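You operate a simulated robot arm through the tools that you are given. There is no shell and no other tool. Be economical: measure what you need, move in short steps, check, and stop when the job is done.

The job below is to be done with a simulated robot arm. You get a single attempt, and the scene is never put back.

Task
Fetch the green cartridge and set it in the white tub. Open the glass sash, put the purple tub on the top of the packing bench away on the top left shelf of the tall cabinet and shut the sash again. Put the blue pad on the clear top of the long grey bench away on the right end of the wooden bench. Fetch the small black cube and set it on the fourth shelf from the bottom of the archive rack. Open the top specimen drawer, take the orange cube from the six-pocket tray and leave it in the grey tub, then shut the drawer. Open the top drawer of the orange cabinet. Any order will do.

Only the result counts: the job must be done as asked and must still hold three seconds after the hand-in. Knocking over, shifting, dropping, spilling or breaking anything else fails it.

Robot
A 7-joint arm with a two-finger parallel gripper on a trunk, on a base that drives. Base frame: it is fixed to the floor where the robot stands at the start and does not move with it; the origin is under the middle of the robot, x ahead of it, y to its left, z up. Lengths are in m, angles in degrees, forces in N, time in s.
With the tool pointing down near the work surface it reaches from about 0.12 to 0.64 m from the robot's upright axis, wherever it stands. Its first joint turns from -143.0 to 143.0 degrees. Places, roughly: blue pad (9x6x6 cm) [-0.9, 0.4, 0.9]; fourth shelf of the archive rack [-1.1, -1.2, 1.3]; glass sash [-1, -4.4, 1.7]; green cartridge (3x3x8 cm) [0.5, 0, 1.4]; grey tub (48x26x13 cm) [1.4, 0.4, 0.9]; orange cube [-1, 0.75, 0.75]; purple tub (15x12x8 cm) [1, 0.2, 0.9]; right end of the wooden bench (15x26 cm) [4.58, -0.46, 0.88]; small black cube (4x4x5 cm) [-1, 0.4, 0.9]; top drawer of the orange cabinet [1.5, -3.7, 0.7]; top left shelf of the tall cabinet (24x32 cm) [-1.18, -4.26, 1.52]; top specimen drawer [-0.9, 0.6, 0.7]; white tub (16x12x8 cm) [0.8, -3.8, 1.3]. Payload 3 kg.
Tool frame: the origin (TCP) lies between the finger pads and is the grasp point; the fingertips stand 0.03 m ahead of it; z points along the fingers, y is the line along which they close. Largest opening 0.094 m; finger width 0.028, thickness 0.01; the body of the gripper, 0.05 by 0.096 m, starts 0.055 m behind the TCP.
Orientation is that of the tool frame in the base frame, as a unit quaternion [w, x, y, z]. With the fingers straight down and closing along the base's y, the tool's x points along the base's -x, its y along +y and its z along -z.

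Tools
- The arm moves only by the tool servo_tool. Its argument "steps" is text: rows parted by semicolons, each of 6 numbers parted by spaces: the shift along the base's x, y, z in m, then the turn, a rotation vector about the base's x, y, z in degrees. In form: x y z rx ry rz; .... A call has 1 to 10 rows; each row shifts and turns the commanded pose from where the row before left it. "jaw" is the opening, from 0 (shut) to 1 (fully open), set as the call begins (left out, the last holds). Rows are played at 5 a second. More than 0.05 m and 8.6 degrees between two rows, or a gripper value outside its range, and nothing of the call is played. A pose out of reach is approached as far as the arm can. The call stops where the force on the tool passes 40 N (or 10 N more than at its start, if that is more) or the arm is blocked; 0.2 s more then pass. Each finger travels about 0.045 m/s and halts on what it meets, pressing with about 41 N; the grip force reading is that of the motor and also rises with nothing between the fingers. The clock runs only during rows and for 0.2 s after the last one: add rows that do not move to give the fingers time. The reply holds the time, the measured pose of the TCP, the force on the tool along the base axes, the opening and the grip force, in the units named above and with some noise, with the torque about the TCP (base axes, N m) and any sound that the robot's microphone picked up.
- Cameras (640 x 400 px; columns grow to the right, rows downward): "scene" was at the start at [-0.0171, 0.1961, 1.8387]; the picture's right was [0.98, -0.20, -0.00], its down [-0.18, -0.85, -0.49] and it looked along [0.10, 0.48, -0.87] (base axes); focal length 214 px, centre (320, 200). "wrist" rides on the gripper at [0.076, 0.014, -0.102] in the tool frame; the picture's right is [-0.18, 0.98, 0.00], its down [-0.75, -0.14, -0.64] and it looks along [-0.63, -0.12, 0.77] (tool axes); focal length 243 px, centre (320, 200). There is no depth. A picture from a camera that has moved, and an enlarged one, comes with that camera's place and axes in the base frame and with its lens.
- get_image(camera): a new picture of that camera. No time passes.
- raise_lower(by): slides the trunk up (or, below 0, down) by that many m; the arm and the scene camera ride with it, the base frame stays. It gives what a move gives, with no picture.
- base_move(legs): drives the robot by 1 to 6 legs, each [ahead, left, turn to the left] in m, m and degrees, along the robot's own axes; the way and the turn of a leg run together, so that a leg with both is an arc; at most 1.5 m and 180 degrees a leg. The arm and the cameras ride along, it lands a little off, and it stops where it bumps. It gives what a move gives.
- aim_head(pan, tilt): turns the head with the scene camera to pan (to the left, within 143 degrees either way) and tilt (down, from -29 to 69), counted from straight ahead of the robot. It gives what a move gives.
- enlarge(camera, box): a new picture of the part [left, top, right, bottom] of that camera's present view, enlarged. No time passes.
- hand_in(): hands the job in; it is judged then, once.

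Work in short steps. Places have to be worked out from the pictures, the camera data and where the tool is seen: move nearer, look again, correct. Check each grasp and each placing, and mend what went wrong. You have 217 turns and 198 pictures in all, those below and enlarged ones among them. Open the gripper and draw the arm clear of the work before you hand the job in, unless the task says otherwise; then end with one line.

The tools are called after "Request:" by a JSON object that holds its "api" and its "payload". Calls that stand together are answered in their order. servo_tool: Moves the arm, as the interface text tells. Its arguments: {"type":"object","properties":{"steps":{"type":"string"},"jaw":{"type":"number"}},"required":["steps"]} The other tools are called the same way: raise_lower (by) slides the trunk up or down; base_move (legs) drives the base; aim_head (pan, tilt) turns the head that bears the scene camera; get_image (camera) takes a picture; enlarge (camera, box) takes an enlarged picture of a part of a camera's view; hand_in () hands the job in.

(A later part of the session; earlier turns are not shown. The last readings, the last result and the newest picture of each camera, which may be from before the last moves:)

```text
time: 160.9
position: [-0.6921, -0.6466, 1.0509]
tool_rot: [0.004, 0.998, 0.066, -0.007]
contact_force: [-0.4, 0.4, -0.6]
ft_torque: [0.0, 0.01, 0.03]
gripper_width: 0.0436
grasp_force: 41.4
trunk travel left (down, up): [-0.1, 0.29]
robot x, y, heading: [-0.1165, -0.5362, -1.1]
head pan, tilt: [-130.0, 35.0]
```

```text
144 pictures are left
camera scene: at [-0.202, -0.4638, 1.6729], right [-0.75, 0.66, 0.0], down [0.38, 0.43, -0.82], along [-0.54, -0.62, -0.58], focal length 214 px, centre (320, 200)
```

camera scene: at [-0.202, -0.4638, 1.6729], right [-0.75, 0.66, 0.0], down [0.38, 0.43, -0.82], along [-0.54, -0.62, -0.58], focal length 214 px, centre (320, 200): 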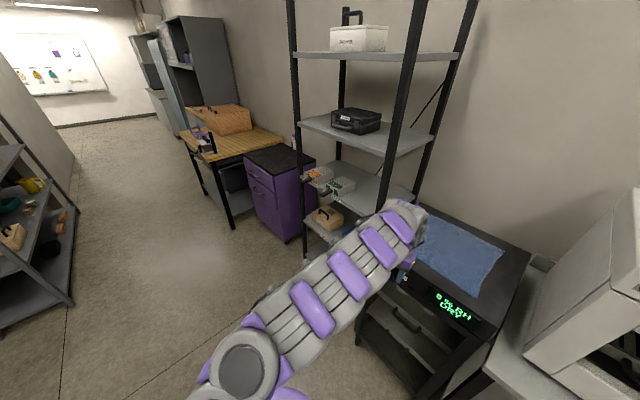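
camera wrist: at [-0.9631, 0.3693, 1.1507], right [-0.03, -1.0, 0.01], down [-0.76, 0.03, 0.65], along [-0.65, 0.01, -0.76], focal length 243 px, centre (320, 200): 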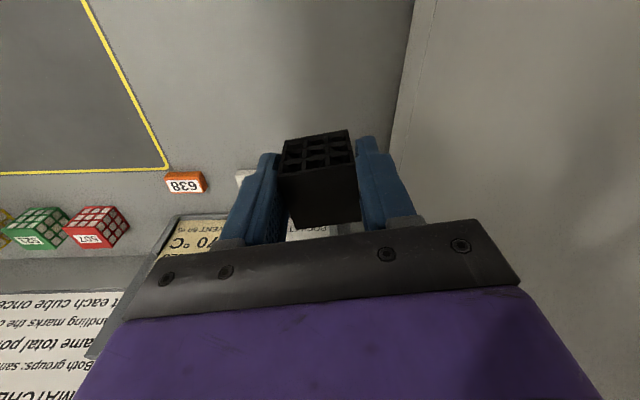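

The black-case shelf (z≈1.31, front edge x≈-0.95) is the fourth from the bottom; free space at its right end y≈-1.0. I raise the trunk and turn the tool horizontal (pointing -x).

Request:
{"api": "raise_lower", "payload": {"by": 0.25}}

Request:
{"api": "servo_tool", "payload": {"steps": ".01 0 .01 0 8.2 -.7;.01 0 .01 0 8.2 -.7;.01 0 .01 0 8.2 -.7;.01 0 .01 0 8.2 -.7;.01 0 .01 0 8.2 -.7;.01 0 .01 0 8.2 -.7;.01 0 .01 0 8.2 -.7;.01 0 .01 0 8.2 -.7;.01 0 .01 0 8.2 -.7;.01 0 .01 0 8.2 -.7"}}

Request:
{"api": "servo_tool", "payload": {"steps": ".01 0 .01 0 7 0;0 0 0 0 0 0;0 0 0 0 0 0"}}

Request:
{"api": "get_image", "payload": {"camera": "scene"}}

```text
time: 163.4
position: [-0.6917, -0.6463, 1.3001]
tool_rot: [0.005, 0.998, 0.066, -0.006]
contact_force: [-0.3, 0.5, 0.3]
ft_torque: [-0.03, -0.01, 0.03]
gripper_width: 0.0432
grasp_force: 41.4
trunk travel left (down, up): [-0.35, 0.04]
robot x, y, heading: [-0.1111, -0.5347, -1.2]
head pan, tilt: [-130.0, 35.0]
```

```text
time: 165.7
position: [-0.8396, -0.7189, 1.4713]
tool_rot: [-0.041, 0.751, -0.002, -0.659]
contact_force: [-0.4, 0.0, -1.3]
ft_torque: [-0.02, -0.04, 0.03]
gripper_width: 0.0437
grasp_force: 41.0
out of reach, approached as far as the arm can: row 3, 4, 5, 6, 7, 8, 9, 10
trunk travel left (down, up): [-0.35, 0.04]
robot x, y, heading: [-0.113, -0.5361, -1.2]
head pan, tilt: [-130.0, 35.0]
```

```text
time: 166.4
position: [-0.845, -0.7234, 1.4835]
tool_rot: [-0.04, 0.709, -0.005, -0.704]
contact_force: [0.2, 0.4, 0.1]
ft_torque: [-0.03, 0.05, 0.0]
gripper_width: 0.0437
grasp_force: 41.2
out of reach, approached as far as the arm can: row 1
trunk travel left (down, up): [-0.35, 0.04]
robot x, y, heading: [-0.1148, -0.5372, -1.1]
head pan, tilt: [-130.0, 35.0]
```

```text
143 pictures are left
camera scene: at [-0.2025, -0.4647, 1.923], right [-0.75, 0.66, 0.0], down [0.38, 0.43, -0.82], along [-0.54, -0.62, -0.58], focal length 214 px, centre (320, 200)
```

scene: 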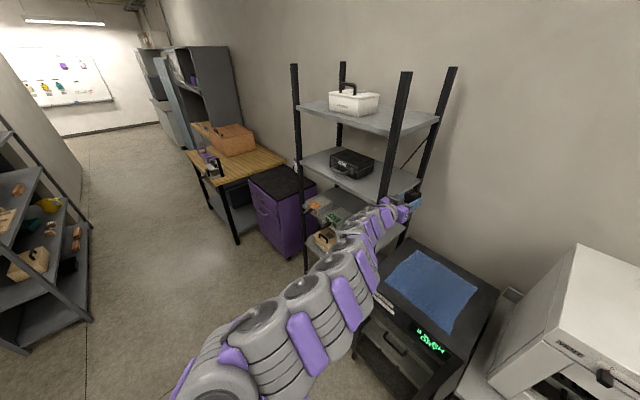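

Tool is horizontal at (-0.845,-0.72,1.48). I move the base 0.1 away and 0.28 to the right to face the shelf's right end, then use the wrist camera.

Request:
{"api": "base_move", "payload": {"legs": [[0.1, 0, 1], [0, -0.28, 0]]}}

Request:
{"api": "get_image", "payload": {"camera": "wrist"}}

Request:
{"api": "get_image", "payload": {"camera": "scene"}}

```text
time: 169.2
position: [-0.7417, -0.9973, 1.4887]
tool_rot: [-0.028, 0.709, -0.005, -0.705]
contact_force: [-1.5, 2.1, -0.5]
ft_torque: [0.0, -0.01, 0.14]
gripper_width: 0.0433
grasp_force: 41.1
trunk travel left (down, up): [-0.35, 0.04]
robot x, y, heading: [-0.0155, -0.8175, 0.4]
head pan, tilt: [-130.0, 35.0]
```

```text
142 pictures are left
camera wrist: at [-0.6399, -1.0132, 1.4109], right [-0.04, -0.99, 0.15], down [0.64, 0.09, 0.76], along [-0.76, 0.13, 0.63], focal length 243 px, centre (320, 200)
```

wrist: 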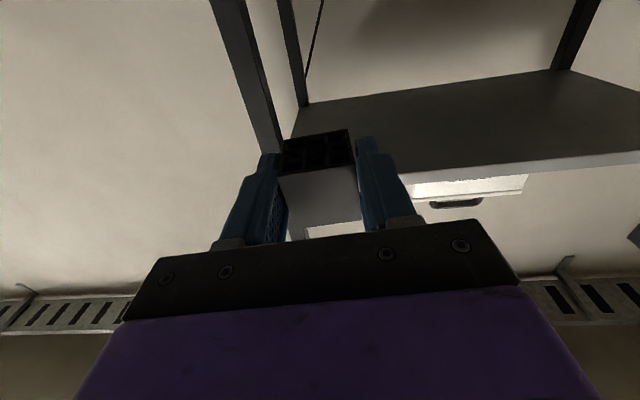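

```text
141 pictures are left
camera scene: at [-0.1053, -0.7301, 1.9223], right [-0.77, 0.64, -0.01], down [0.37, 0.43, -0.82], along [-0.52, -0.63, -0.57], focal length 214 px, centre (320, 200)
```

scene: 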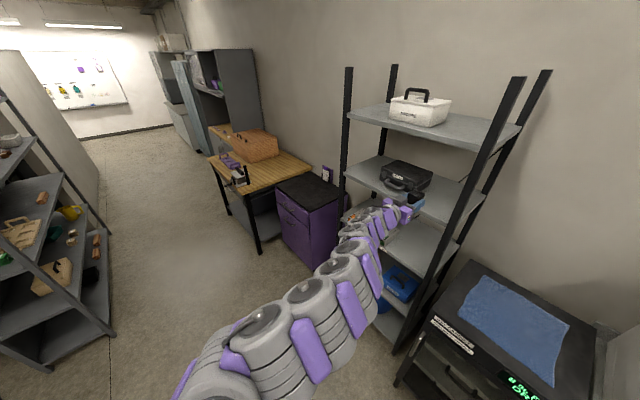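

Shelf 4 ≈1.33, front edge x≈-0.96, slot y≈-1.0 between post and case. I lower the tool to z≈1.41, straighten it, then drive in.

Request:
{"api": "servo_tool", "payload": {"steps": "0 0 -.025 1 0 1;0 0 -.025 1 0 1;0 0 -.025 1 0 1;0 0 0 0 0 0"}}

Request:
{"api": "base_move", "payload": {"legs": [[-0.2, 0, 0]]}}

Request:
{"api": "get_image", "payload": {"camera": "scene"}}

Request:
{"api": "get_image", "payload": {"camera": "wrist"}}

```text
time: 170.2
position: [-0.7559, -0.9953, 1.4168]
tool_rot: [-0.026, 0.707, 0.031, -0.706]
contact_force: [-1.3, 0.6, -0.1]
ft_torque: [0.0, -0.04, 0.03]
gripper_width: 0.0435
grasp_force: 41.7
out of reach, approached as far as the arm can: row 1, 2
trunk travel left (down, up): [-0.35, 0.04]
robot x, y, heading: [-0.0166, -0.8154, 0.1]
head pan, tilt: [-130.0, 35.0]
```

```text
time: 171.7
position: [-0.9509, -1.0087, 1.414]
tool_rot: [-0.026, 0.707, 0.034, -0.706]
contact_force: [-0.3, 1.0, -0.6]
ft_torque: [0.0, 0.0, 0.08]
gripper_width: 0.0434
grasp_force: 40.7
trunk travel left (down, up): [-0.35, 0.04]
robot x, y, heading: [-0.2127, -0.8149, 0.5]
head pan, tilt: [-130.0, 35.0]
```

```text
140 pictures are left
camera scene: at [-0.3025, -0.7459, 1.9229], right [-0.77, 0.63, 0.0], down [0.37, 0.44, -0.82], along [-0.52, -0.63, -0.58], focal length 214 px, centre (320, 200)
```

scene: 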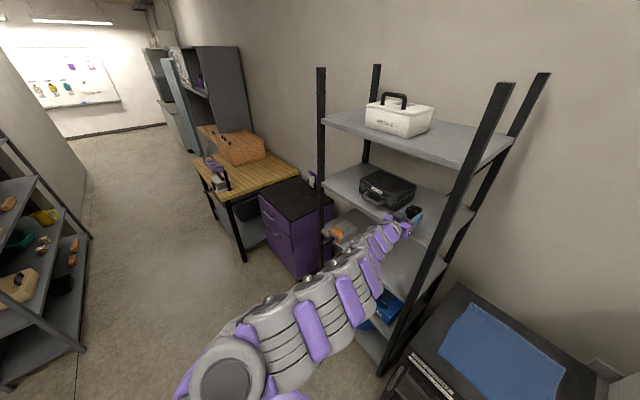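

```text
139 pictures are left
camera wrist: at [-0.8488, -1.0161, 1.3369], right [0.01, -0.99, 0.1], down [0.64, 0.08, 0.76], along [-0.77, 0.05, 0.64], focal length 243 px, centre (320, 200)
```

wrist: 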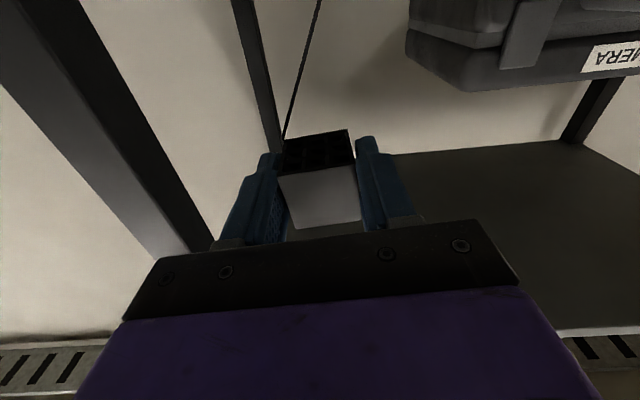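

Slot is y∈(-1.09,-0.94). I drive 5 cm further in, fix the 4.6° roll, and lower gently.

Request:
{"api": "base_move", "payload": {"legs": [[-0.05, -0.005, 0]]}}

Request:
{"api": "servo_tool", "payload": {"steps": "0 0 -.01 -1.5 0 0;0 0 -.01 -1.5 0 0;0 0 -.01 -1.6 0 0;0 0 -.01 0 0 0;0 0 0 0 0 0"}}

Request:
{"api": "servo_tool", "payload": {"steps": "0 0 -.005 0 0 0;0 0 -.005 0 0 0;0 0 0 0 0 0"}}

Request:
{"api": "enlarge", "payload": {"camera": "scene", "box": [340, 150, 480, 270]}}

```text
time: 172.7
position: [-0.9992, -1.0014, 1.4144]
tool_rot: [-0.023, 0.708, 0.031, -0.705]
contact_force: [0.0, 1.8, -1.1]
ft_torque: [0.02, 0.06, 0.03]
gripper_width: 0.0438
grasp_force: 40.3
trunk travel left (down, up): [-0.35, 0.04]
robot x, y, heading: [-0.2605, -0.8189, 0.5]
head pan, tilt: [-130.0, 35.0]
```

```text
time: 173.9
position: [-1.0032, -1.0019, 1.3737]
tool_rot: [0.006, 0.708, 0.003, -0.706]
contact_force: [0.5, 0.9, 0.7]
ft_torque: [-0.02, 0.0, 0.02]
gripper_width: 0.0435
grasp_force: 41.2
out of reach, approached as far as the arm can: row 1
trunk travel left (down, up): [-0.35, 0.04]
robot x, y, heading: [-0.2569, -0.8189, 0.6]
head pan, tilt: [-130.0, 35.0]
```

```text
time: 174.7
position: [-1.0009, -0.9982, 1.3659]
tool_rot: [0.007, 0.708, 0.002, -0.706]
contact_force: [-0.2, 0.5, -0.3]
ft_torque: [-0.04, -0.08, 0.07]
gripper_width: 0.0435
grasp_force: 41.1
trunk travel left (down, up): [-0.35, 0.04]
robot x, y, heading: [-0.2551, -0.8179, 0.4]
head pan, tilt: [-130.0, 35.0]
```

```text
3.33 times, centred on (410, 210) of scene
camera zoom: at [-0.3494, -0.737, 1.9225], right [-0.77, 0.64, 0.0], down [0.37, 0.44, -0.82], along [-0.52, -0.64, -0.57], focal length 715 px, centre (20, 167)
```

zoom: 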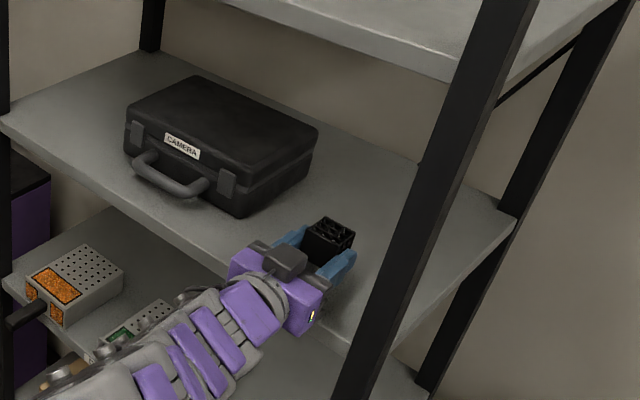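

The cube is over the shelf between case and post. I lower further in small steps.

Request:
{"api": "servo_tool", "payload": {"steps": "0 0 -.005 0 0 0;0 0 -.005 0 0 0;0 0 0 0 0 0"}}

Request:
{"api": "servo_tool", "payload": {"steps": "0 0 -.004 0 0 0;0 0 -.004 0 0 0;0 0 0 0 0 0"}}

Request:
{"api": "servo_tool", "payload": {"steps": "0 0 -.003 0 0 0;0 0 -.003 0 0 0;0 0 0 0 0 0"}}

Request:
{"api": "enlarge", "payload": {"camera": "scene", "box": [370, 190, 440, 250]}}

```text
time: 175.5
position: [-1.003, -0.9985, 1.3561]
tool_rot: [0.007, 0.708, 0.002, -0.706]
contact_force: [-0.2, 0.3, 0.5]
ft_torque: [0.0, -0.01, 0.02]
gripper_width: 0.0437
grasp_force: 40.9
trunk travel left (down, up): [-0.35, 0.04]
robot x, y, heading: [-0.256, -0.8164, 0.7]
head pan, tilt: [-130.0, 35.0]
```

```text
time: 176.3
position: [-1.0031, -1.0025, 1.349]
tool_rot: [0.006, 0.708, 0.003, -0.706]
contact_force: [0.2, 0.5, -0.5]
ft_torque: [0.01, -0.01, 0.02]
gripper_width: 0.0433
grasp_force: 41.1
trunk travel left (down, up): [-0.35, 0.04]
robot x, y, heading: [-0.2578, -0.8192, 0.5]
head pan, tilt: [-130.0, 35.0]
```

```text
time: 177.1
position: [-1.0015, -1.0084, 1.3405]
tool_rot: [0.005, 0.708, 0.004, -0.706]
contact_force: [0.6, 0.3, -0.3]
ft_torque: [0.01, 0.0, 0.01]
gripper_width: 0.0435
grasp_force: 41.3
trunk travel left (down, up): [-0.35, 0.04]
robot x, y, heading: [-0.2577, -0.8185, 0.8]
head pan, tilt: [-130.0, 35.0]
```

```text
6.67 times, centred on (405, 220) of scene
camera zoom: at [-0.3494, -0.7509, 1.923], right [-0.77, 0.64, 0.0], down [0.37, 0.44, -0.82], along [-0.52, -0.63, -0.58], focal length 1430 px, centre (-247, 67)
```

zoom: 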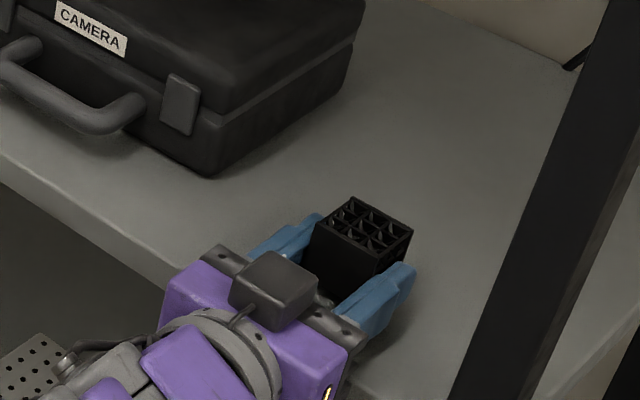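

Still no contact; shadow near. I keep lowering.

Request:
{"api": "servo_tool", "payload": {"steps": "0 0 -.004 0 0 0;0 0 -.004 0 0 0;0 0 0 0 0 0"}}

Request:
{"api": "servo_tool", "payload": {"steps": "0 0 -.003 0 0 0;0 0 -.003 0 0 0;0 0 0 0 0 0"}}

Request:
{"api": "servo_tool", "payload": {"steps": "0 0 -.003 0 0 0;0 0 -.003 0 0 0;0 0 0 0 0 0"}}

Request:
{"api": "enlarge", "payload": {"camera": "scene", "box": [370, 190, 440, 250]}}

```text
time: 177.9
position: [-1.0015, -1.0069, 1.3354]
tool_rot: [0.005, 0.707, 0.004, -0.707]
contact_force: [-3.9, -0.4, 6.8]
ft_torque: [0.26, -0.04, 0.1]
gripper_width: 0.0433
grasp_force: 41.5
trunk travel left (down, up): [-0.35, 0.04]
robot x, y, heading: [-0.2564, -0.8167, 0.7]
head pan, tilt: [-130.0, 35.0]
```

```text
time: 178.6
position: [-1.003, -1.0081, 1.3357]
tool_rot: [-0.005, -0.702, -0.004, 0.712]
contact_force: [2.2, 0.2, 11.2]
ft_torque: [0.35, -0.64, -0.12]
gripper_width: 0.0432
grasp_force: 40.9
trunk travel left (down, up): [-0.35, 0.04]
robot x, y, heading: [-0.2594, -0.8211, 0.7]
head pan, tilt: [-130.0, 35.0]
stopped in row 3: the force on the tool passed its limit at 42 N (the readings are from after the stop); the commanded pose is now the measured one
```

```text
time: 179.2
position: [-1.0058, -1.0075, 1.3362]
tool_rot: [-0.005, -0.699, -0.004, 0.715]
contact_force: [1.4, 1.4, 11.9]
ft_torque: [0.4, -0.65, -0.01]
gripper_width: 0.0437
grasp_force: 41.2
trunk travel left (down, up): [-0.35, 0.04]
robot x, y, heading: [-0.2581, -0.8176, 0.5]
head pan, tilt: [-130.0, 35.0]
stopped in row 3: the force on the tool passed its limit at 44 N (the readings are from after the stop); the commanded pose is now the measured one
```

```text
6.67 times, centred on (405, 220) of scene
camera zoom: at [-0.3462, -0.7482, 1.923], right [-0.77, 0.64, 0.0], down [0.36, 0.44, -0.82], along [-0.52, -0.63, -0.57], focal length 1430 px, centre (-247, 67)
```

zoom: 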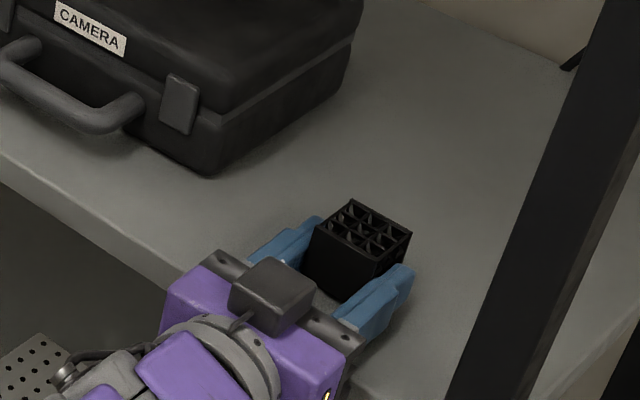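

Contact at z≈1.336. I release partly (5.8 cm) so the fingers stay clear of the neighbours.

Request:
{"api": "servo_tool", "payload": {"steps": "0 0 .001 0 0 0;0 0 0 0 0 0;0 0 0 0 0 0;0 0 0 0 0 0", "jaw": 0.62}}

Request:
{"api": "enlarge", "payload": {"camera": "scene", "box": [370, 190, 440, 250]}}

```text
time: 180.2
position: [-1.0056, -1.0096, 1.337]
tool_rot: [-0.006, -0.7, -0.006, 0.715]
contact_force: [-4.1, -11.6, 19.6]
ft_torque: [0.11, -0.88, -0.52]
gripper_width: 0.0567
grasp_force: 0.2
trunk travel left (down, up): [-0.35, 0.04]
robot x, y, heading: [-0.2555, -0.8165, 0.7]
head pan, tilt: [-130.0, 35.0]
```

```text
6.67 times, centred on (405, 220) of scene
camera zoom: at [-0.3466, -0.7553, 1.9235], right [-0.77, 0.63, 0.0], down [0.36, 0.45, -0.82], along [-0.52, -0.63, -0.58], focal length 1430 px, centre (-247, 67)
```

zoom: 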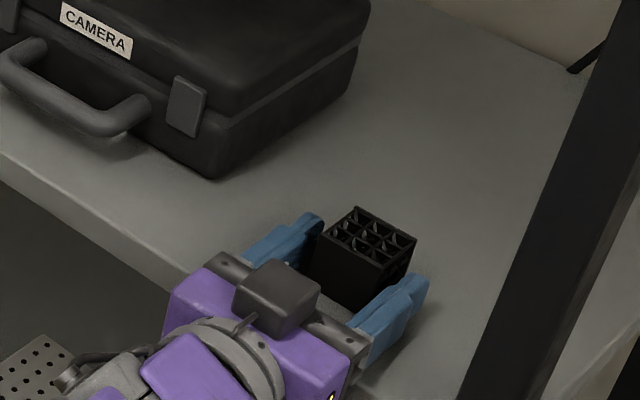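

Released. I lift 5 mm to lose the contact, then drive straight out.

Request:
{"api": "servo_tool", "payload": {"steps": "0 0 .003 0 0 0;0 0 .003 0 0 0;0 0 0 0 0 0"}}

Request:
{"api": "base_move", "payload": {"legs": [[0.2, 0, 0]]}}

Request:
{"api": "get_image", "payload": {"camera": "scene"}}

```text
time: 181.0
position: [-1.0064, -1.0064, 1.34]
tool_rot: [-0.005, -0.701, -0.003, 0.713]
contact_force: [-0.1, 1.1, 0.2]
ft_torque: [0.01, -0.04, 0.01]
gripper_width: 0.0583
grasp_force: 0.2
trunk travel left (down, up): [-0.35, 0.04]
robot x, y, heading: [-0.2563, -0.8174, 0.6]
head pan, tilt: [-130.0, 35.0]
```

```text
time: 182.6
position: [-0.8109, -1.0031, 1.3404]
tool_rot: [-0.005, -0.701, -0.003, 0.713]
contact_force: [-0.1, 0.6, 0.0]
ft_torque: [0.02, -0.05, 0.02]
gripper_width: 0.0583
grasp_force: 0.1
trunk travel left (down, up): [-0.35, 0.04]
robot x, y, heading: [-0.0648, -0.8168, 0.5]
head pan, tilt: [-130.0, 35.0]
```

```text
134 pictures are left
camera scene: at [-0.1543, -0.7451, 1.923], right [-0.77, 0.64, 0.0], down [0.37, 0.44, -0.82], along [-0.52, -0.63, -0.57], focal length 214 px, centre (320, 200)
```

scene: 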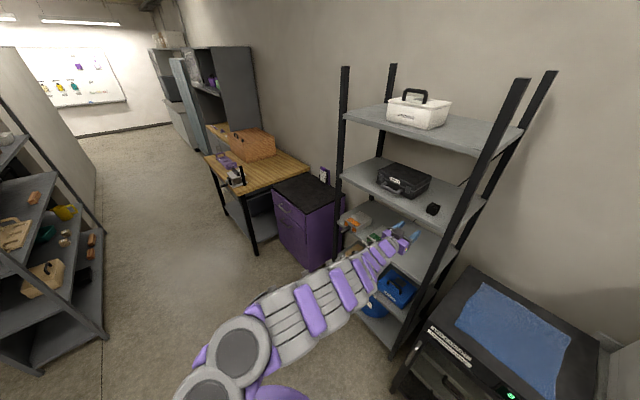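

Black cube sits on the shelf. Next the drawer: I retract the arm and roll the tool 90° so the fingers close vertically for the horizontal handle.

Request:
{"api": "servo_tool", "payload": {"steps": ".02 0.01 0.01 8.2 0 0;.02 0.01 0.01 8.2 0 0;.02 0.01 0.01 8.2 0 0;.02 0.01 0.01 8.2 0 0;.02 0.01 0.01 8.2 0 0;.02 0.01 0.01 8.2 0 0;.02 0.01 0.01 8.2 0 0;.02 0.01 0.01 8.2 0 0;.02 0.01 0.01 8.2 0 0;.02 0.01 0.01 8.2 0 0", "jaw": 1}}

Request:
{"api": "servo_tool", "payload": {"steps": "0 0 0 8 0 0;0 0 0 0 0 0"}}

Request:
{"api": "get_image", "payload": {"camera": "scene"}}

```text
time: 184.8
position: [-0.8178, -0.9635, 1.4423]
tool_rot: [0.457, -0.531, -0.471, 0.536]
contact_force: [0.4, 0.6, 0.3]
ft_torque: [-0.02, -0.03, 0.04]
gripper_width: 0.0941
grasp_force: 0.0
out of reach, approached as far as the arm can: row 1, 2, 3, 4, 5, 6, 7, 8, 9, 10
trunk travel left (down, up): [-0.35, 0.04]
robot x, y, heading: [-0.0623, -0.8143, 0.5]
head pan, tilt: [-130.0, 35.0]
```

```text
time: 185.4
position: [-0.8191, -0.9643, 1.441]
tool_rot: [-0.491, 0.498, 0.507, -0.504]
contact_force: [-0.3, 0.2, 0.6]
ft_torque: [0.01, 0.0, 0.01]
gripper_width: 0.094
grasp_force: 0.1
trunk travel left (down, up): [-0.35, 0.04]
robot x, y, heading: [-0.0688, -0.8197, 0.2]
head pan, tilt: [-130.0, 35.0]
```

```text
133 pictures are left
camera scene: at [-0.1553, -0.7459, 1.9229], right [-0.77, 0.64, 0.0], down [0.37, 0.44, -0.82], along [-0.52, -0.63, -0.57], focal length 214 px, centre (320, 200)
```

scene: 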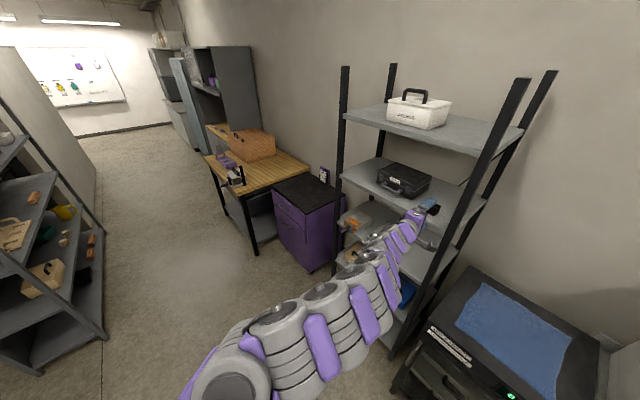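

The roll worked, though the arm stays long when horizontal. I drive along the aisle to the far side of the drawers (robot ≈(0,0.87)).

Request:
{"api": "base_move", "payload": {"legs": [[0.07, 0, 0], [0, 0.9, 0], [0, 0.8, 0]]}}

Request:
{"api": "aim_head", "payload": {"pan": 140, "tilt": 50}}

Request:
{"api": "get_image", "payload": {"camera": "scene"}}

Request:
{"api": "get_image", "payload": {"camera": "wrist"}}

```text
time: 194.6
position: [-0.7566, 0.7382, 1.4434]
tool_rot: [-0.489, 0.501, 0.506, -0.504]
contact_force: [-0.8, 0.5, 0.9]
ft_torque: [-0.02, 0.03, 0.09]
gripper_width: 0.094
grasp_force: 0.0
trunk travel left (down, up): [-0.35, 0.04]
robot x, y, heading: [-0.0036, 0.8817, 0.9]
head pan, tilt: [-130.0, 35.0]
```

```text
time: 198.3
position: [-0.7543, 0.7347, 1.4435]
tool_rot: [-0.49, 0.499, 0.506, -0.505]
contact_force: [0.1, -0.9, -0.7]
ft_torque: [-0.01, -0.03, 0.01]
gripper_width: 0.0941
grasp_force: 0.0
trunk travel left (down, up): [-0.35, 0.04]
robot x, y, heading: [-0.004, 0.8793, 0.8]
head pan, tilt: [140.0, 50.0]
```

```text
132 pictures are left
camera scene: at [-0.0979, 1.0675, 1.9012], right [0.63, 0.77, 0.0], down [0.59, -0.49, -0.64], along [-0.5, 0.41, -0.77], focal length 214 px, centre (320, 200)
```

scene: 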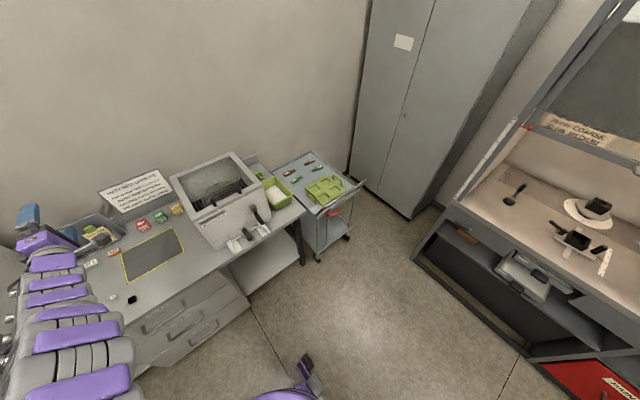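

```text
131 pictures are left
camera wrist: at [-0.6542, 0.8124, 1.4292], right [0.01, -0.19, -0.98], down [0.66, -0.74, 0.15], along [-0.75, -0.65, 0.11], focal length 243 px, centre (320, 200)
```

wrist: 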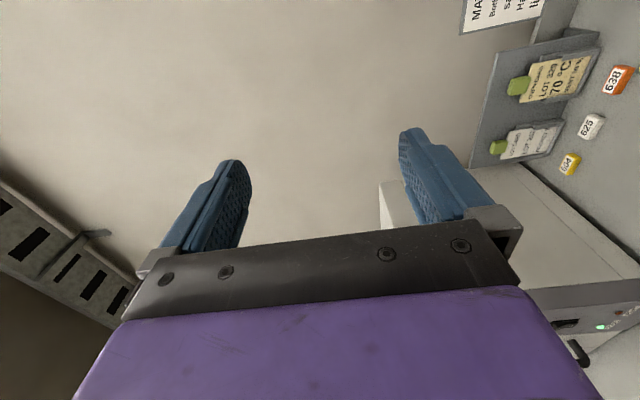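

I zoom on the drawer fronts.

Request:
{"api": "enlarge", "payload": {"camera": "scene", "box": [100, 230, 280, 390]}}

```text
2.50 times, centred on (190, 310) of scene
camera zoom: at [-0.0979, 1.0675, 1.9012], right [0.63, 0.77, 0.0], down [0.59, -0.49, -0.64], along [-0.5, 0.41, -0.77], focal length 536 px, centre (645, -75)
```

zoom: 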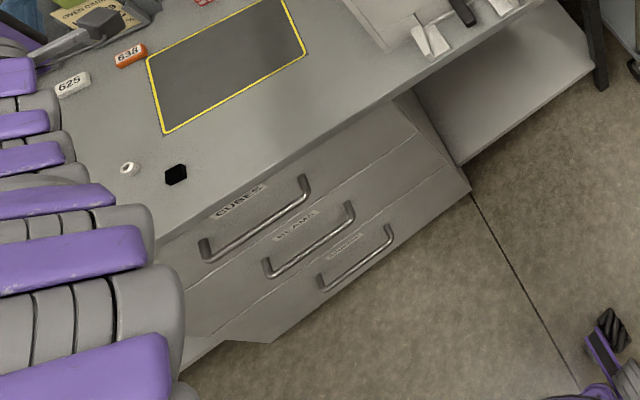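

Handle bar ≈(-0.73,0.635,0.742), spanning y 0.55–0.73; bench edge x≈-0.765. I drive 0.22 m forward to clear the bench, lower the trunk and then the arm.

Request:
{"api": "base_move", "payload": {"legs": [[0.22, 0, -0.8]]}}

Request:
{"api": "raise_lower", "payload": {"by": -0.33}}

Request:
{"api": "servo_tool", "payload": {"steps": "0 -.01 -.04 0 0 0;0 -.01 -.04 0 0 0;0 -.01 -.04 0 0 0;0 -.01 -.04 0 0 0;0 -.01 -.04 0 0 0;0 -.01 -.04 0 0 0;0 -.01 -.04 0 0 0;0 -.01 -.04 0 0 0;0 -.01 -.03 0 0 0;0 0 0 0 0 0"}}

Request:
{"api": "get_image", "payload": {"camera": "wrist"}}

Request:
{"api": "get_image", "payload": {"camera": "scene"}}

```text
time: 200.0
position: [-0.5362, 0.75, 1.445]
tool_rot: [-0.496, 0.504, 0.5, -0.5]
contact_force: [0.2, -1.1, 0.4]
ft_torque: [0.0, -0.01, 0.03]
gripper_width: 0.0941
grasp_force: 0.2
trunk travel left (down, up): [-0.35, 0.04]
robot x, y, heading: [0.2158, 0.8811, -0.4]
head pan, tilt: [140.0, 50.0]
```

```text
time: 203.3
position: [-0.5352, 0.7494, 1.1159]
tool_rot: [-0.496, 0.504, 0.5, -0.5]
contact_force: [0.1, 0.6, 0.4]
ft_torque: [0.01, 0.04, -0.01]
gripper_width: 0.0941
grasp_force: 0.1
trunk travel left (down, up): [-0.02, 0.37]
robot x, y, heading: [0.216, 0.8803, -0.6]
head pan, tilt: [140.0, 50.0]
```

```text
time: 205.5
position: [-0.5035, 0.6847, 0.9066]
tool_rot: [-0.497, 0.504, 0.501, -0.499]
contact_force: [-0.7, -1.1, -0.1]
ft_torque: [-0.01, -0.02, -0.04]
gripper_width: 0.0942
grasp_force: 0.1
out of reach, approached as far as the arm can: row 1, 5, 6, 7, 8, 9
trunk travel left (down, up): [-0.02, 0.37]
robot x, y, heading: [0.2167, 0.8825, -1.0]
head pan, tilt: [140.0, 50.0]
```

```text
129 pictures are left
camera wrist: at [-0.4011, 0.7613, 0.891], right [0.01, -0.19, -0.98], down [0.64, -0.75, 0.15], along [-0.77, -0.63, 0.12], focal length 243 px, centre (320, 200)
```

wrist: 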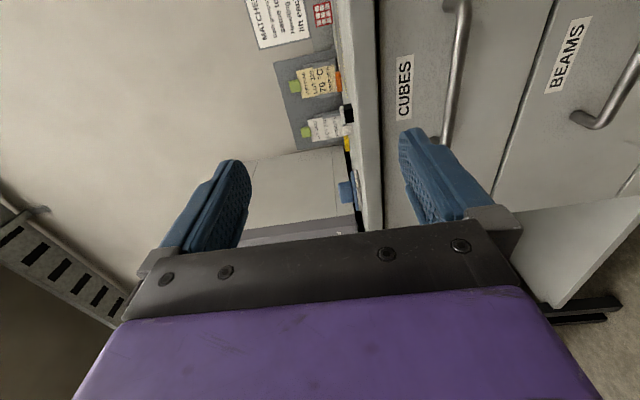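

```text
128 pictures are left
camera scene: at [0.1262, 1.068, 1.5714], right [0.65, 0.76, 0.0], down [0.58, -0.5, -0.64], along [-0.49, 0.42, -0.77], focal length 214 px, centre (320, 200)
```

scene: 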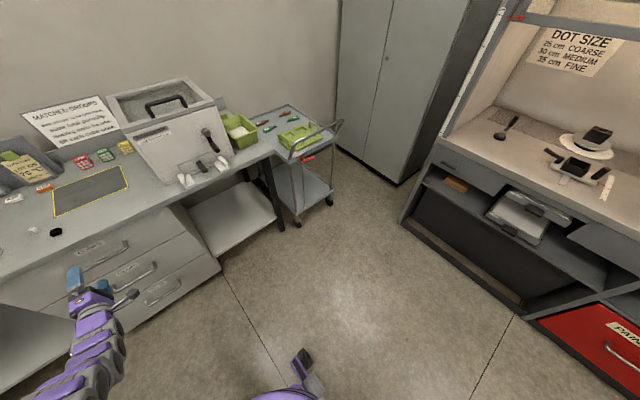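

Handle again comes out at (-0.735,~0.64,0.743). I pitch the tool 35° downward to get lower.

Request:
{"api": "servo_tool", "payload": {"steps": "0 -.009 -.03 0 -7 0;0 -.009 -.03 0 -7 0;0 -.009 -.03 0 -7 0;0 -.009 -.03 0 -7 0;0 -.009 -.03 0 -7 0;0 0 0 0 0 0"}}

Request:
{"api": "get_image", "payload": {"camera": "wrist"}}

```text
time: 206.9
position: [-0.4746, 0.6443, 0.795]
tool_rot: [-0.322, 0.63, 0.627, -0.325]
contact_force: [0.3, -0.1, 0.5]
ft_torque: [0.03, 0.01, 0.01]
gripper_width: 0.0943
grasp_force: 0.1
out of reach, approached as far as the arm can: row 1, 2, 3, 4, 5
trunk travel left (down, up): [-0.02, 0.37]
robot x, y, heading: [0.2137, 0.8794, -0.7]
head pan, tilt: [140.0, 50.0]
```

```text
127 pictures are left
camera wrist: at [-0.3831, 0.7205, 0.8412], right [0.57, -0.19, -0.8], down [0.44, -0.75, 0.49], along [-0.7, -0.63, -0.35], focal length 243 px, centre (320, 200)
```

wrist: 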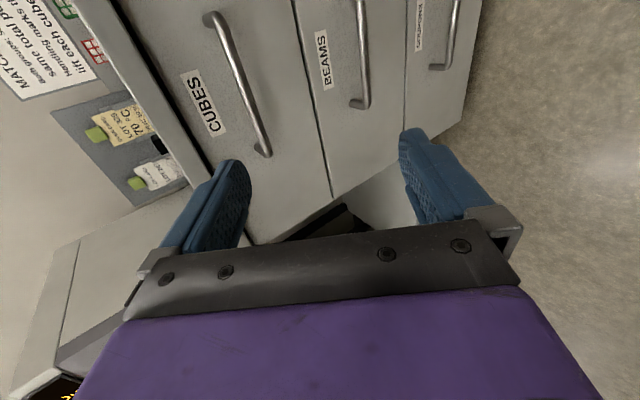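

Handle confirmed at x≈-0.735, y 0.55–0.73, z 0.74. I narrow the jaw to 3.6 cm and lower to z≈0.754.

Request:
{"api": "servo_tool", "payload": {"steps": "-.015 0 -.02 0 0 0;-.015 0 -.02 0 0 0;0 0 0 0 0 0;0 0 0 0 0 0", "jaw": 0.38}}

```text
time: 207.9
position: [-0.4761, 0.6439, 0.7946]
tool_rot: [-0.323, 0.631, 0.627, -0.325]
contact_force: [0.1, -0.2, 0.2]
ft_torque: [-0.01, 0.01, 0.02]
gripper_width: 0.0359
grasp_force: 0.1
out of reach, approached as far as the arm can: row 1, 2
trunk travel left (down, up): [-0.02, 0.37]
robot x, y, heading: [0.2152, 0.8838, -0.6]
head pan, tilt: [140.0, 50.0]
```

No further at this pitch; I pitch 12° more and lower the trunk its last 2 cm.

Request:
{"api": "raise_lower", "payload": {"by": -0.02}}

Request:
{"api": "servo_tool", "payload": {"steps": "0 0 -.012 0 -6 0;0 0 -.01 0 -6 0;0 0 0 0 0 0"}}

```text
time: 208.5
position: [-0.4773, 0.6432, 0.7753]
tool_rot: [-0.323, 0.63, 0.628, -0.325]
contact_force: [-0.7, 0.2, 0.2]
ft_torque: [0.0, 0.02, -0.01]
gripper_width: 0.0356
grasp_force: 0.1
trunk travel left (down, up): [0.0, 0.39]
robot x, y, heading: [0.2158, 0.8813, -0.3]
head pan, tilt: [140.0, 50.0]
```

```text
time: 209.3
position: [-0.4824, 0.6461, 0.7712]
tool_rot: [-0.281, 0.653, 0.647, -0.276]
contact_force: [-0.6, -0.9, 0.0]
ft_torque: [-0.01, 0.0, -0.02]
gripper_width: 0.0359
grasp_force: 0.0
out of reach, approached as far as the arm can: row 1, 2
trunk travel left (down, up): [0.0, 0.39]
robot x, y, heading: [0.2119, 0.8786, -0.6]
head pan, tilt: [140.0, 50.0]
```

I pitch a little more to gain the last 1.5 cm.

Request:
{"api": "servo_tool", "payload": {"steps": "0 0 -.012 0 -5 0;0 0 -.006 0 0 0;0 0 0 0 0 0"}}

Request:
{"api": "get_image", "payload": {"camera": "wrist"}}

```text
time: 210.1
position: [-0.4647, 0.6425, 0.7554]
tool_rot: [-0.252, 0.665, 0.658, -0.247]
contact_force: [-0.1, -0.1, -0.2]
ft_torque: [0.01, 0.01, 0.02]
gripper_width: 0.0356
grasp_force: 0.1
out of reach, approached as far as the arm can: row 1, 2
trunk travel left (down, up): [0.0, 0.39]
robot x, y, heading: [0.2173, 0.8823, -0.4]
head pan, tilt: [140.0, 50.0]
```

```text
126 pictures are left
camera wrist: at [-0.3861, 0.7168, 0.8221], right [0.73, -0.19, -0.65], down [0.31, -0.76, 0.57], along [-0.6, -0.62, -0.5], focal length 243 px, centre (320, 200)
```

wrist: 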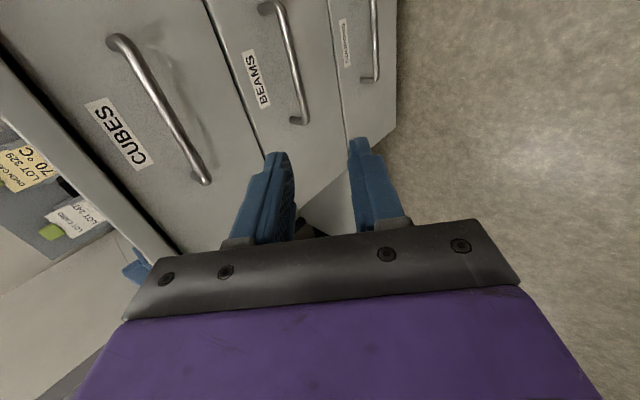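

z is right. I widen the jaw to 5 cm and drive 0.23 m back toward the handle.

Request:
{"api": "servo_tool", "payload": {"steps": "0 0 .003 0 0 0;0 0 0 0 0 0;0 0 0 0 0 0", "jaw": 0.53}}

Request:
{"api": "base_move", "payload": {"legs": [[-0.23, 0, 0.4]]}}

Request:
{"api": "get_image", "payload": {"camera": "wrist"}}

```text
time: 210.9
position: [-0.4652, 0.6417, 0.7593]
tool_rot: [-0.253, 0.665, 0.657, -0.247]
contact_force: [0.5, 1.0, -0.3]
ft_torque: [0.02, -0.03, 0.01]
gripper_width: 0.0497
grasp_force: 0.0
trunk travel left (down, up): [0.0, 0.39]
robot x, y, heading: [0.2167, 0.8723, -0.8]
head pan, tilt: [140.0, 50.0]
```

```text
time: 212.7
position: [-0.6956, 0.6404, 0.7587]
tool_rot: [-0.255, 0.663, 0.659, -0.248]
contact_force: [0.1, -0.3, 0.0]
ft_torque: [0.04, 0.02, 0.0]
gripper_width: 0.0498
grasp_force: 0.1
trunk travel left (down, up): [0.0, 0.39]
robot x, y, heading: [-0.0136, 0.8812, -0.3]
head pan, tilt: [140.0, 50.0]
```

```text
125 pictures are left
camera wrist: at [-0.6162, 0.7154, 0.8246], right [0.74, -0.19, -0.65], down [0.31, -0.76, 0.57], along [-0.6, -0.62, -0.5], focal length 243 px, centre (320, 200)
```

wrist: 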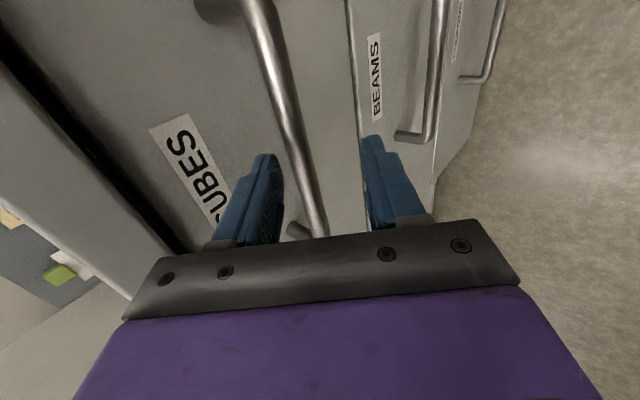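

The bar lies between the fingers just ahead of the tips. I drive 2 cm more and close.

Request:
{"api": "base_move", "payload": {"legs": [[-0.02, 0, 0]]}}

Request:
{"api": "servo_tool", "payload": {"steps": "0 0 0 0 0 0;0 0 0 0 0 0;0 0 0 0 0 0;0 0 0 0 0 0;0 0 0 0 0 0", "jaw": 0}}

Request:
{"api": "get_image", "payload": {"camera": "wrist"}}

```text
time: 213.5
position: [-0.7144, 0.6412, 0.759]
tool_rot: [-0.253, 0.664, 0.659, -0.249]
contact_force: [-0.1, 0.5, -0.3]
ft_torque: [0.0, 0.0, 0.01]
gripper_width: 0.0498
grasp_force: 0.0
trunk travel left (down, up): [0.0, 0.39]
robot x, y, heading: [-0.0355, 0.8786, -0.5]
head pan, tilt: [140.0, 50.0]
```

```text
time: 214.7
position: [-0.7123, 0.6411, 0.7606]
tool_rot: [-0.253, 0.663, 0.66, -0.248]
contact_force: [9.1, 0.4, -5.3]
ft_torque: [0.54, -0.25, 0.92]
gripper_width: 0.0153
grasp_force: 44.7
trunk travel left (down, up): [0.0, 0.39]
robot x, y, heading: [-0.0356, 0.8808, -0.1]
head pan, tilt: [140.0, 50.0]
```

```text
124 pictures are left
camera wrist: at [-0.6334, 0.7154, 0.8266], right [0.73, -0.19, -0.65], down [0.31, -0.76, 0.57], along [-0.6, -0.62, -0.5], focal length 243 px, centre (320, 200)
```

wrist: 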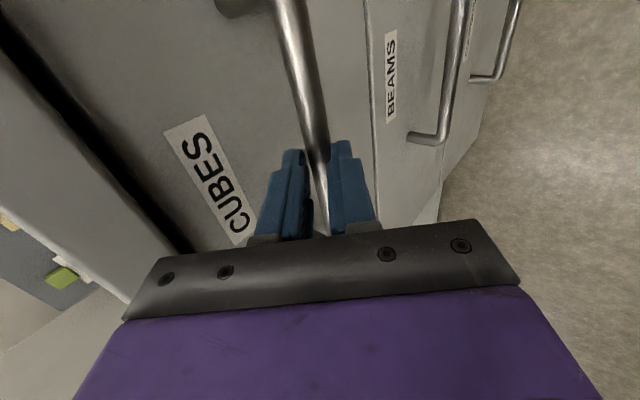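

Gripped on the bar (1.5 cm). I pull by driving forward 0.2 m, then look.

Request:
{"api": "base_move", "payload": {"legs": [[0.2, 0, 0]]}}

Request:
{"api": "get_image", "payload": {"camera": "scene"}}

```text
time: 216.3
position: [-0.5118, 0.6395, 0.7605]
tool_rot: [-0.254, 0.665, 0.657, -0.248]
contact_force: [-2.1, -2.3, -8.4]
ft_torque: [0.23, -0.16, 1.43]
gripper_width: 0.0155
grasp_force: 45.0
trunk travel left (down, up): [0.0, 0.39]
robot x, y, heading: [0.1655, 0.8829, -0.3]
head pan, tilt: [140.0, 50.0]
```

```text
123 pictures are left
camera scene: at [0.0756, 1.0664, 1.5514], right [0.65, 0.76, 0.0], down [0.59, -0.5, -0.64], along [-0.49, 0.42, -0.77], focal length 214 px, centre (320, 200)
```

scene: 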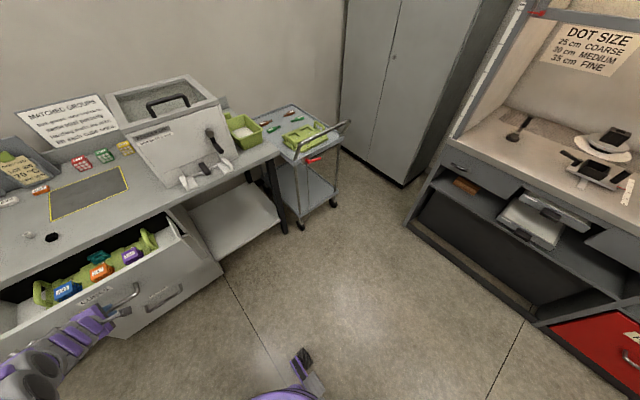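

The drawer opens; an orange cube is in the tray's front row. I pull 0.1 m more and zoom.

Request:
{"api": "base_move", "payload": {"legs": [[0.1, 0, 0]]}}

Request:
{"api": "enlarge", "payload": {"camera": "scene", "box": [0, 190, 240, 350]}}

```text
time: 217.4
position: [-0.4085, 0.64, 0.7622]
tool_rot: [-0.255, 0.664, 0.657, -0.251]
contact_force: [0.0, -0.4, 0.3]
ft_torque: [0.03, 0.0, -0.02]
gripper_width: 0.0
grasp_force: 33.0
trunk travel left (down, up): [0.0, 0.39]
robot x, y, heading: [0.2721, 0.8822, -0.4]
head pan, tilt: [140.0, 50.0]
```

```text
2.50 times, centred on (120, 270) of scene
camera zoom: at [0.1796, 1.0673, 1.5515], right [0.65, 0.76, 0.0], down [0.58, -0.5, -0.64], along [-0.49, 0.42, -0.77], focal length 536 px, centre (820, 25)
```

zoom: 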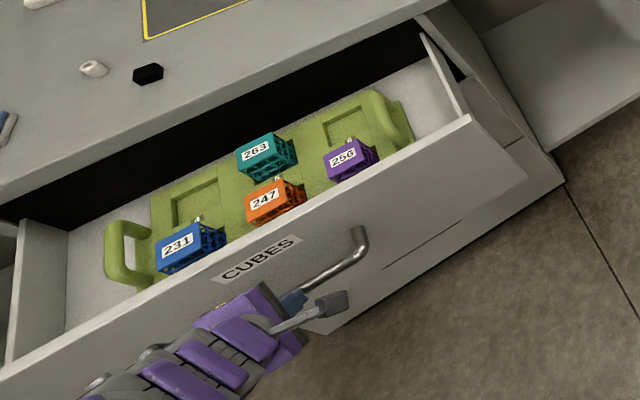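

It slipped at the end of travel; the drawer is fully open with the orange cube 247 at about (-0.57,0.66). I back off, raise, and turn the tool down.

Request:
{"api": "base_move", "payload": {"legs": [[0.12, 0, 0]]}}

Request:
{"api": "servo_tool", "payload": {"steps": "0 0 .03 -2.54 -2.5 -6.54;0 0 .03 -2.54 -2.5 -6.54;0 0 .03 -2.54 -2.5 -6.54;0 0 .03 -2.54 -2.5 -6.54;0 0 .03 -2.54 -2.5 -6.54;0 0 .03 -2.54 -2.5 -6.54;0 0 .03 -2.54 -2.5 -6.54;0 0 .03 -2.54 -2.5 -6.54;0 0 .03 -2.54 -2.5 -6.54;0 0 .03 -2.54 -2.5 -6.54", "jaw": 1}}

Request:
{"api": "servo_tool", "payload": {"steps": "0 0 .01 -2.54 -2.5 -6.54;0 0 .01 -2.54 -2.5 -6.54;0 0 .01 -2.54 -2.5 -6.54;0 0 0 0 0 0"}}

Request:
{"api": "get_image", "payload": {"camera": "scene"}}

```text
time: 218.7
position: [-0.2836, 0.6371, 0.7644]
tool_rot: [-0.255, 0.663, 0.658, -0.251]
contact_force: [1.4, -0.5, -0.1]
ft_torque: [0.0, -0.02, -0.02]
gripper_width: 0.0
grasp_force: 32.9
trunk travel left (down, up): [0.0, 0.39]
robot x, y, heading: [0.3912, 0.8755, -0.5]
head pan, tilt: [140.0, 50.0]
```

```text
time: 220.9
position: [-0.2275, 0.6548, 1.0782]
tool_rot: [-0.066, 0.981, 0.171, -0.067]
contact_force: [0.7, -0.4, 0.7]
ft_torque: [0.04, 0.06, -0.05]
gripper_width: 0.094
grasp_force: 0.1
out of reach, approached as far as the arm can: row 8, 9, 10
trunk travel left (down, up): [0.0, 0.39]
robot x, y, heading: [0.3947, 0.8762, -0.4]
head pan, tilt: [140.0, 50.0]
```

```text
time: 221.9
position: [-0.1899, 0.6743, 1.063]
tool_rot: [-0.001, 1.0, 0.0, -0.001]
contact_force: [0.2, -0.4, 1.2]
ft_torque: [0.04, 0.01, -0.03]
gripper_width: 0.094
grasp_force: 0.0
out of reach, approached as far as the arm can: row 1, 2, 3
trunk travel left (down, up): [0.0, 0.39]
robot x, y, heading: [0.3932, 0.8811, -0.3]
head pan, tilt: [140.0, 50.0]
```

```text
121 pictures are left
camera scene: at [0.3024, 1.0687, 1.5511], right [0.65, 0.76, 0.0], down [0.59, -0.5, -0.64], along [-0.49, 0.42, -0.77], focal length 214 px, centre (320, 200)
```

scene: 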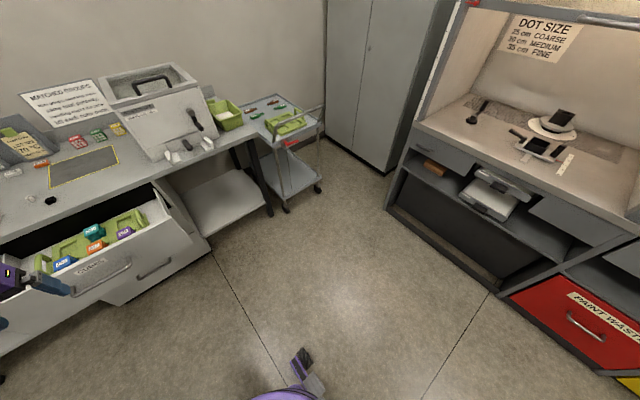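

Tool is down at z 1.06. I drive 0.36 m back to bring it over the drawer and look with the wrist camera.

Request:
{"api": "base_move", "payload": {"legs": [[-0.35, 0, 0.3]]}}

Request:
{"api": "get_image", "payload": {"camera": "wrist"}}

```text
time: 224.2
position: [-0.5447, 0.668, 1.0627]
tool_rot: [-0.001, 1.0, 0.005, -0.002]
contact_force: [1.3, -0.3, -0.5]
ft_torque: [-0.03, -0.02, -0.03]
gripper_width: 0.0941
grasp_force: 0.0
trunk travel left (down, up): [0.0, 0.39]
robot x, y, heading: [0.0382, 0.8805, 0.2]
head pan, tilt: [140.0, 50.0]
```

```text
120 pictures are left
camera wrist: at [-0.4686, 0.654, 1.1639], right [-0.17, -0.98, 0.0], down [-0.75, 0.13, 0.64], along [-0.63, 0.11, -0.76], focal length 243 px, centre (320, 200)
```

wrist: 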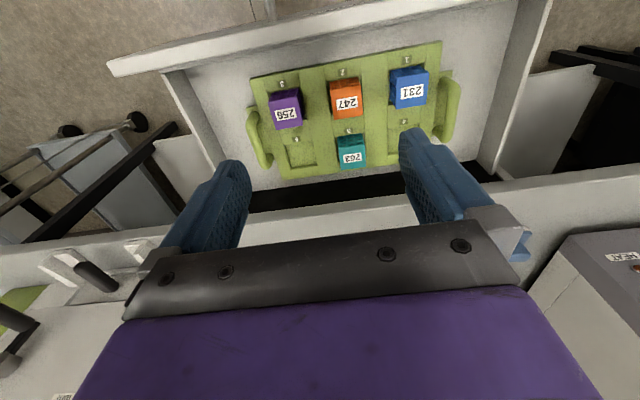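

Cube top ≈(-0.618,0.632,0.73). I drive 7.5 cm back, shift y, and descend to z≈0.83 with the jaw at 7 cm.

Request:
{"api": "base_move", "payload": {"legs": [[-0.075, -0.02, 0]]}}

Request:
{"api": "servo_tool", "payload": {"steps": "0 -.005 -.045 0 0 0;0 -.005 -.045 0 0 0;0 -.005 -.045 0 0 0;0 0 -.045 0 0 0;0 0 -.045 0 0 0;0 0 0 0 0 0", "jaw": 0.75}}

Request:
{"api": "get_image", "payload": {"camera": "wrist"}}

```text
time: 225.2
position: [-0.619, 0.6588, 1.0652]
tool_rot: [0.003, 1.0, 0.005, -0.002]
contact_force: [-0.5, 0.6, -0.3]
ft_torque: [-0.05, -0.04, 0.0]
gripper_width: 0.0939
grasp_force: 0.0
trunk travel left (down, up): [0.0, 0.39]
robot x, y, heading: [-0.0403, 0.8623, 0.3]
head pan, tilt: [140.0, 50.0]
```

```text
time: 226.6
position: [-0.6153, 0.6374, 0.8436]
tool_rot: [0.0, 1.0, 0.003, -0.004]
contact_force: [0.1, -0.8, 0.3]
ft_torque: [0.02, -0.07, -0.02]
gripper_width: 0.0705
grasp_force: 0.0
trunk travel left (down, up): [0.0, 0.39]
robot x, y, heading: [-0.04, 0.8641, 0.1]
head pan, tilt: [140.0, 50.0]
```

```text
119 pictures are left
camera wrist: at [-0.5397, 0.6236, 0.9443], right [-0.18, -0.98, 0.0], down [-0.75, 0.13, 0.65], along [-0.64, 0.11, -0.76], focal length 243 px, centre (320, 200)
```

wrist: 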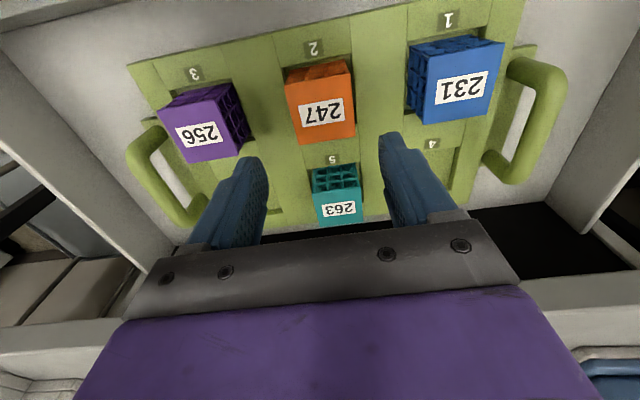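

Cube ≈4.7 cm, top ≈0.765 at (-0.606,0.633). I shift slightly and descend 5.5 cm, then look.

Request:
{"api": "servo_tool", "payload": {"steps": ".008 -.004 0 0 0 0;0 0 -.03 0 0 0;0 0 -.025 0 0 0;0 0 0 0 0 0"}}

Request:
{"api": "get_image", "payload": {"camera": "wrist"}}

```text
time: 227.6
position: [-0.6027, 0.6354, 0.787]
tool_rot: [-0.001, 1.0, 0.004, -0.002]
contact_force: [-0.6, 1.1, 0.4]
ft_torque: [-0.05, -0.01, 0.01]
gripper_width: 0.0705
grasp_force: 0.0
out of reach, approached as far as the arm can: row 2, 3
trunk travel left (down, up): [0.0, 0.39]
robot x, y, heading: [-0.0368, 0.8604, 0.2]
head pan, tilt: [140.0, 50.0]
```

```text
118 pictures are left
camera wrist: at [-0.5258, 0.6212, 0.888], right [-0.17, -0.98, 0.0], down [-0.75, 0.13, 0.65], along [-0.64, 0.11, -0.76], focal length 243 px, centre (320, 200)
```

wrist: 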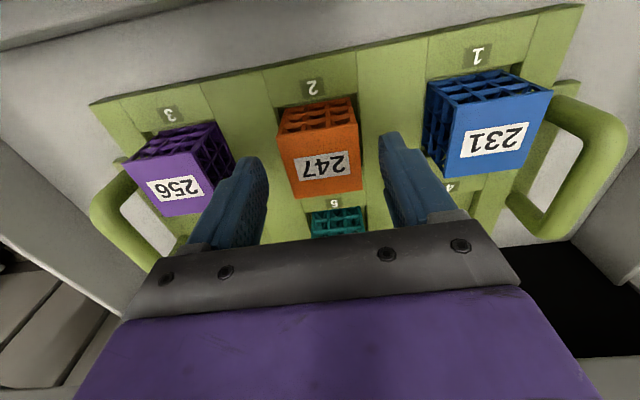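

Well aligned (cube top ≈0.763). I descend toward z≈0.752.

Request:
{"api": "servo_tool", "payload": {"steps": "0 0 -.012 0 0 0;0 0 -.012 0 0 0;0 0 -.011 0 0 0;0 0 0 0 0 0"}}

```text
time: 228.6
position: [-0.5929, 0.6397, 0.7538]
tool_rot: [-0.003, 1.0, 0.005, -0.004]
contact_force: [-0.4, -0.1, 0.3]
ft_torque: [0.04, -0.01, 0.03]
gripper_width: 0.0705
grasp_force: 0.0
out of reach, approached as far as the arm can: row 2, 3
trunk travel left (down, up): [0.0, 0.39]
robot x, y, heading: [-0.037, 0.8602, 0.4]
head pan, tilt: [140.0, 50.0]
```

It drifted +1 cm in x; I correct with a small base move, then close.

Request:
{"api": "base_move", "payload": {"legs": [[-0.012, -0.006, 0]]}}

Request:
{"api": "get_image", "payload": {"camera": "wrist"}}

```text
time: 229.4
position: [-0.6051, 0.6368, 0.7555]
tool_rot: [-0.001, 1.0, 0.005, -0.004]
contact_force: [0.4, 0.9, 1.0]
ft_torque: [0.01, 0.01, -0.01]
gripper_width: 0.0703
grasp_force: 0.0
trunk travel left (down, up): [0.0, 0.39]
robot x, y, heading: [-0.048, 0.8559, 0.3]
head pan, tilt: [140.0, 50.0]
```

```text
117 pictures are left
camera wrist: at [-0.5286, 0.6224, 0.8558], right [-0.18, -0.98, 0.0], down [-0.75, 0.13, 0.65], along [-0.64, 0.11, -0.76], focal length 243 px, centre (320, 200)
```

wrist: 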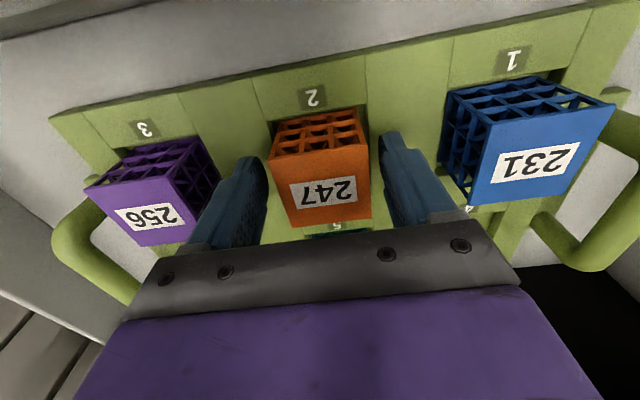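

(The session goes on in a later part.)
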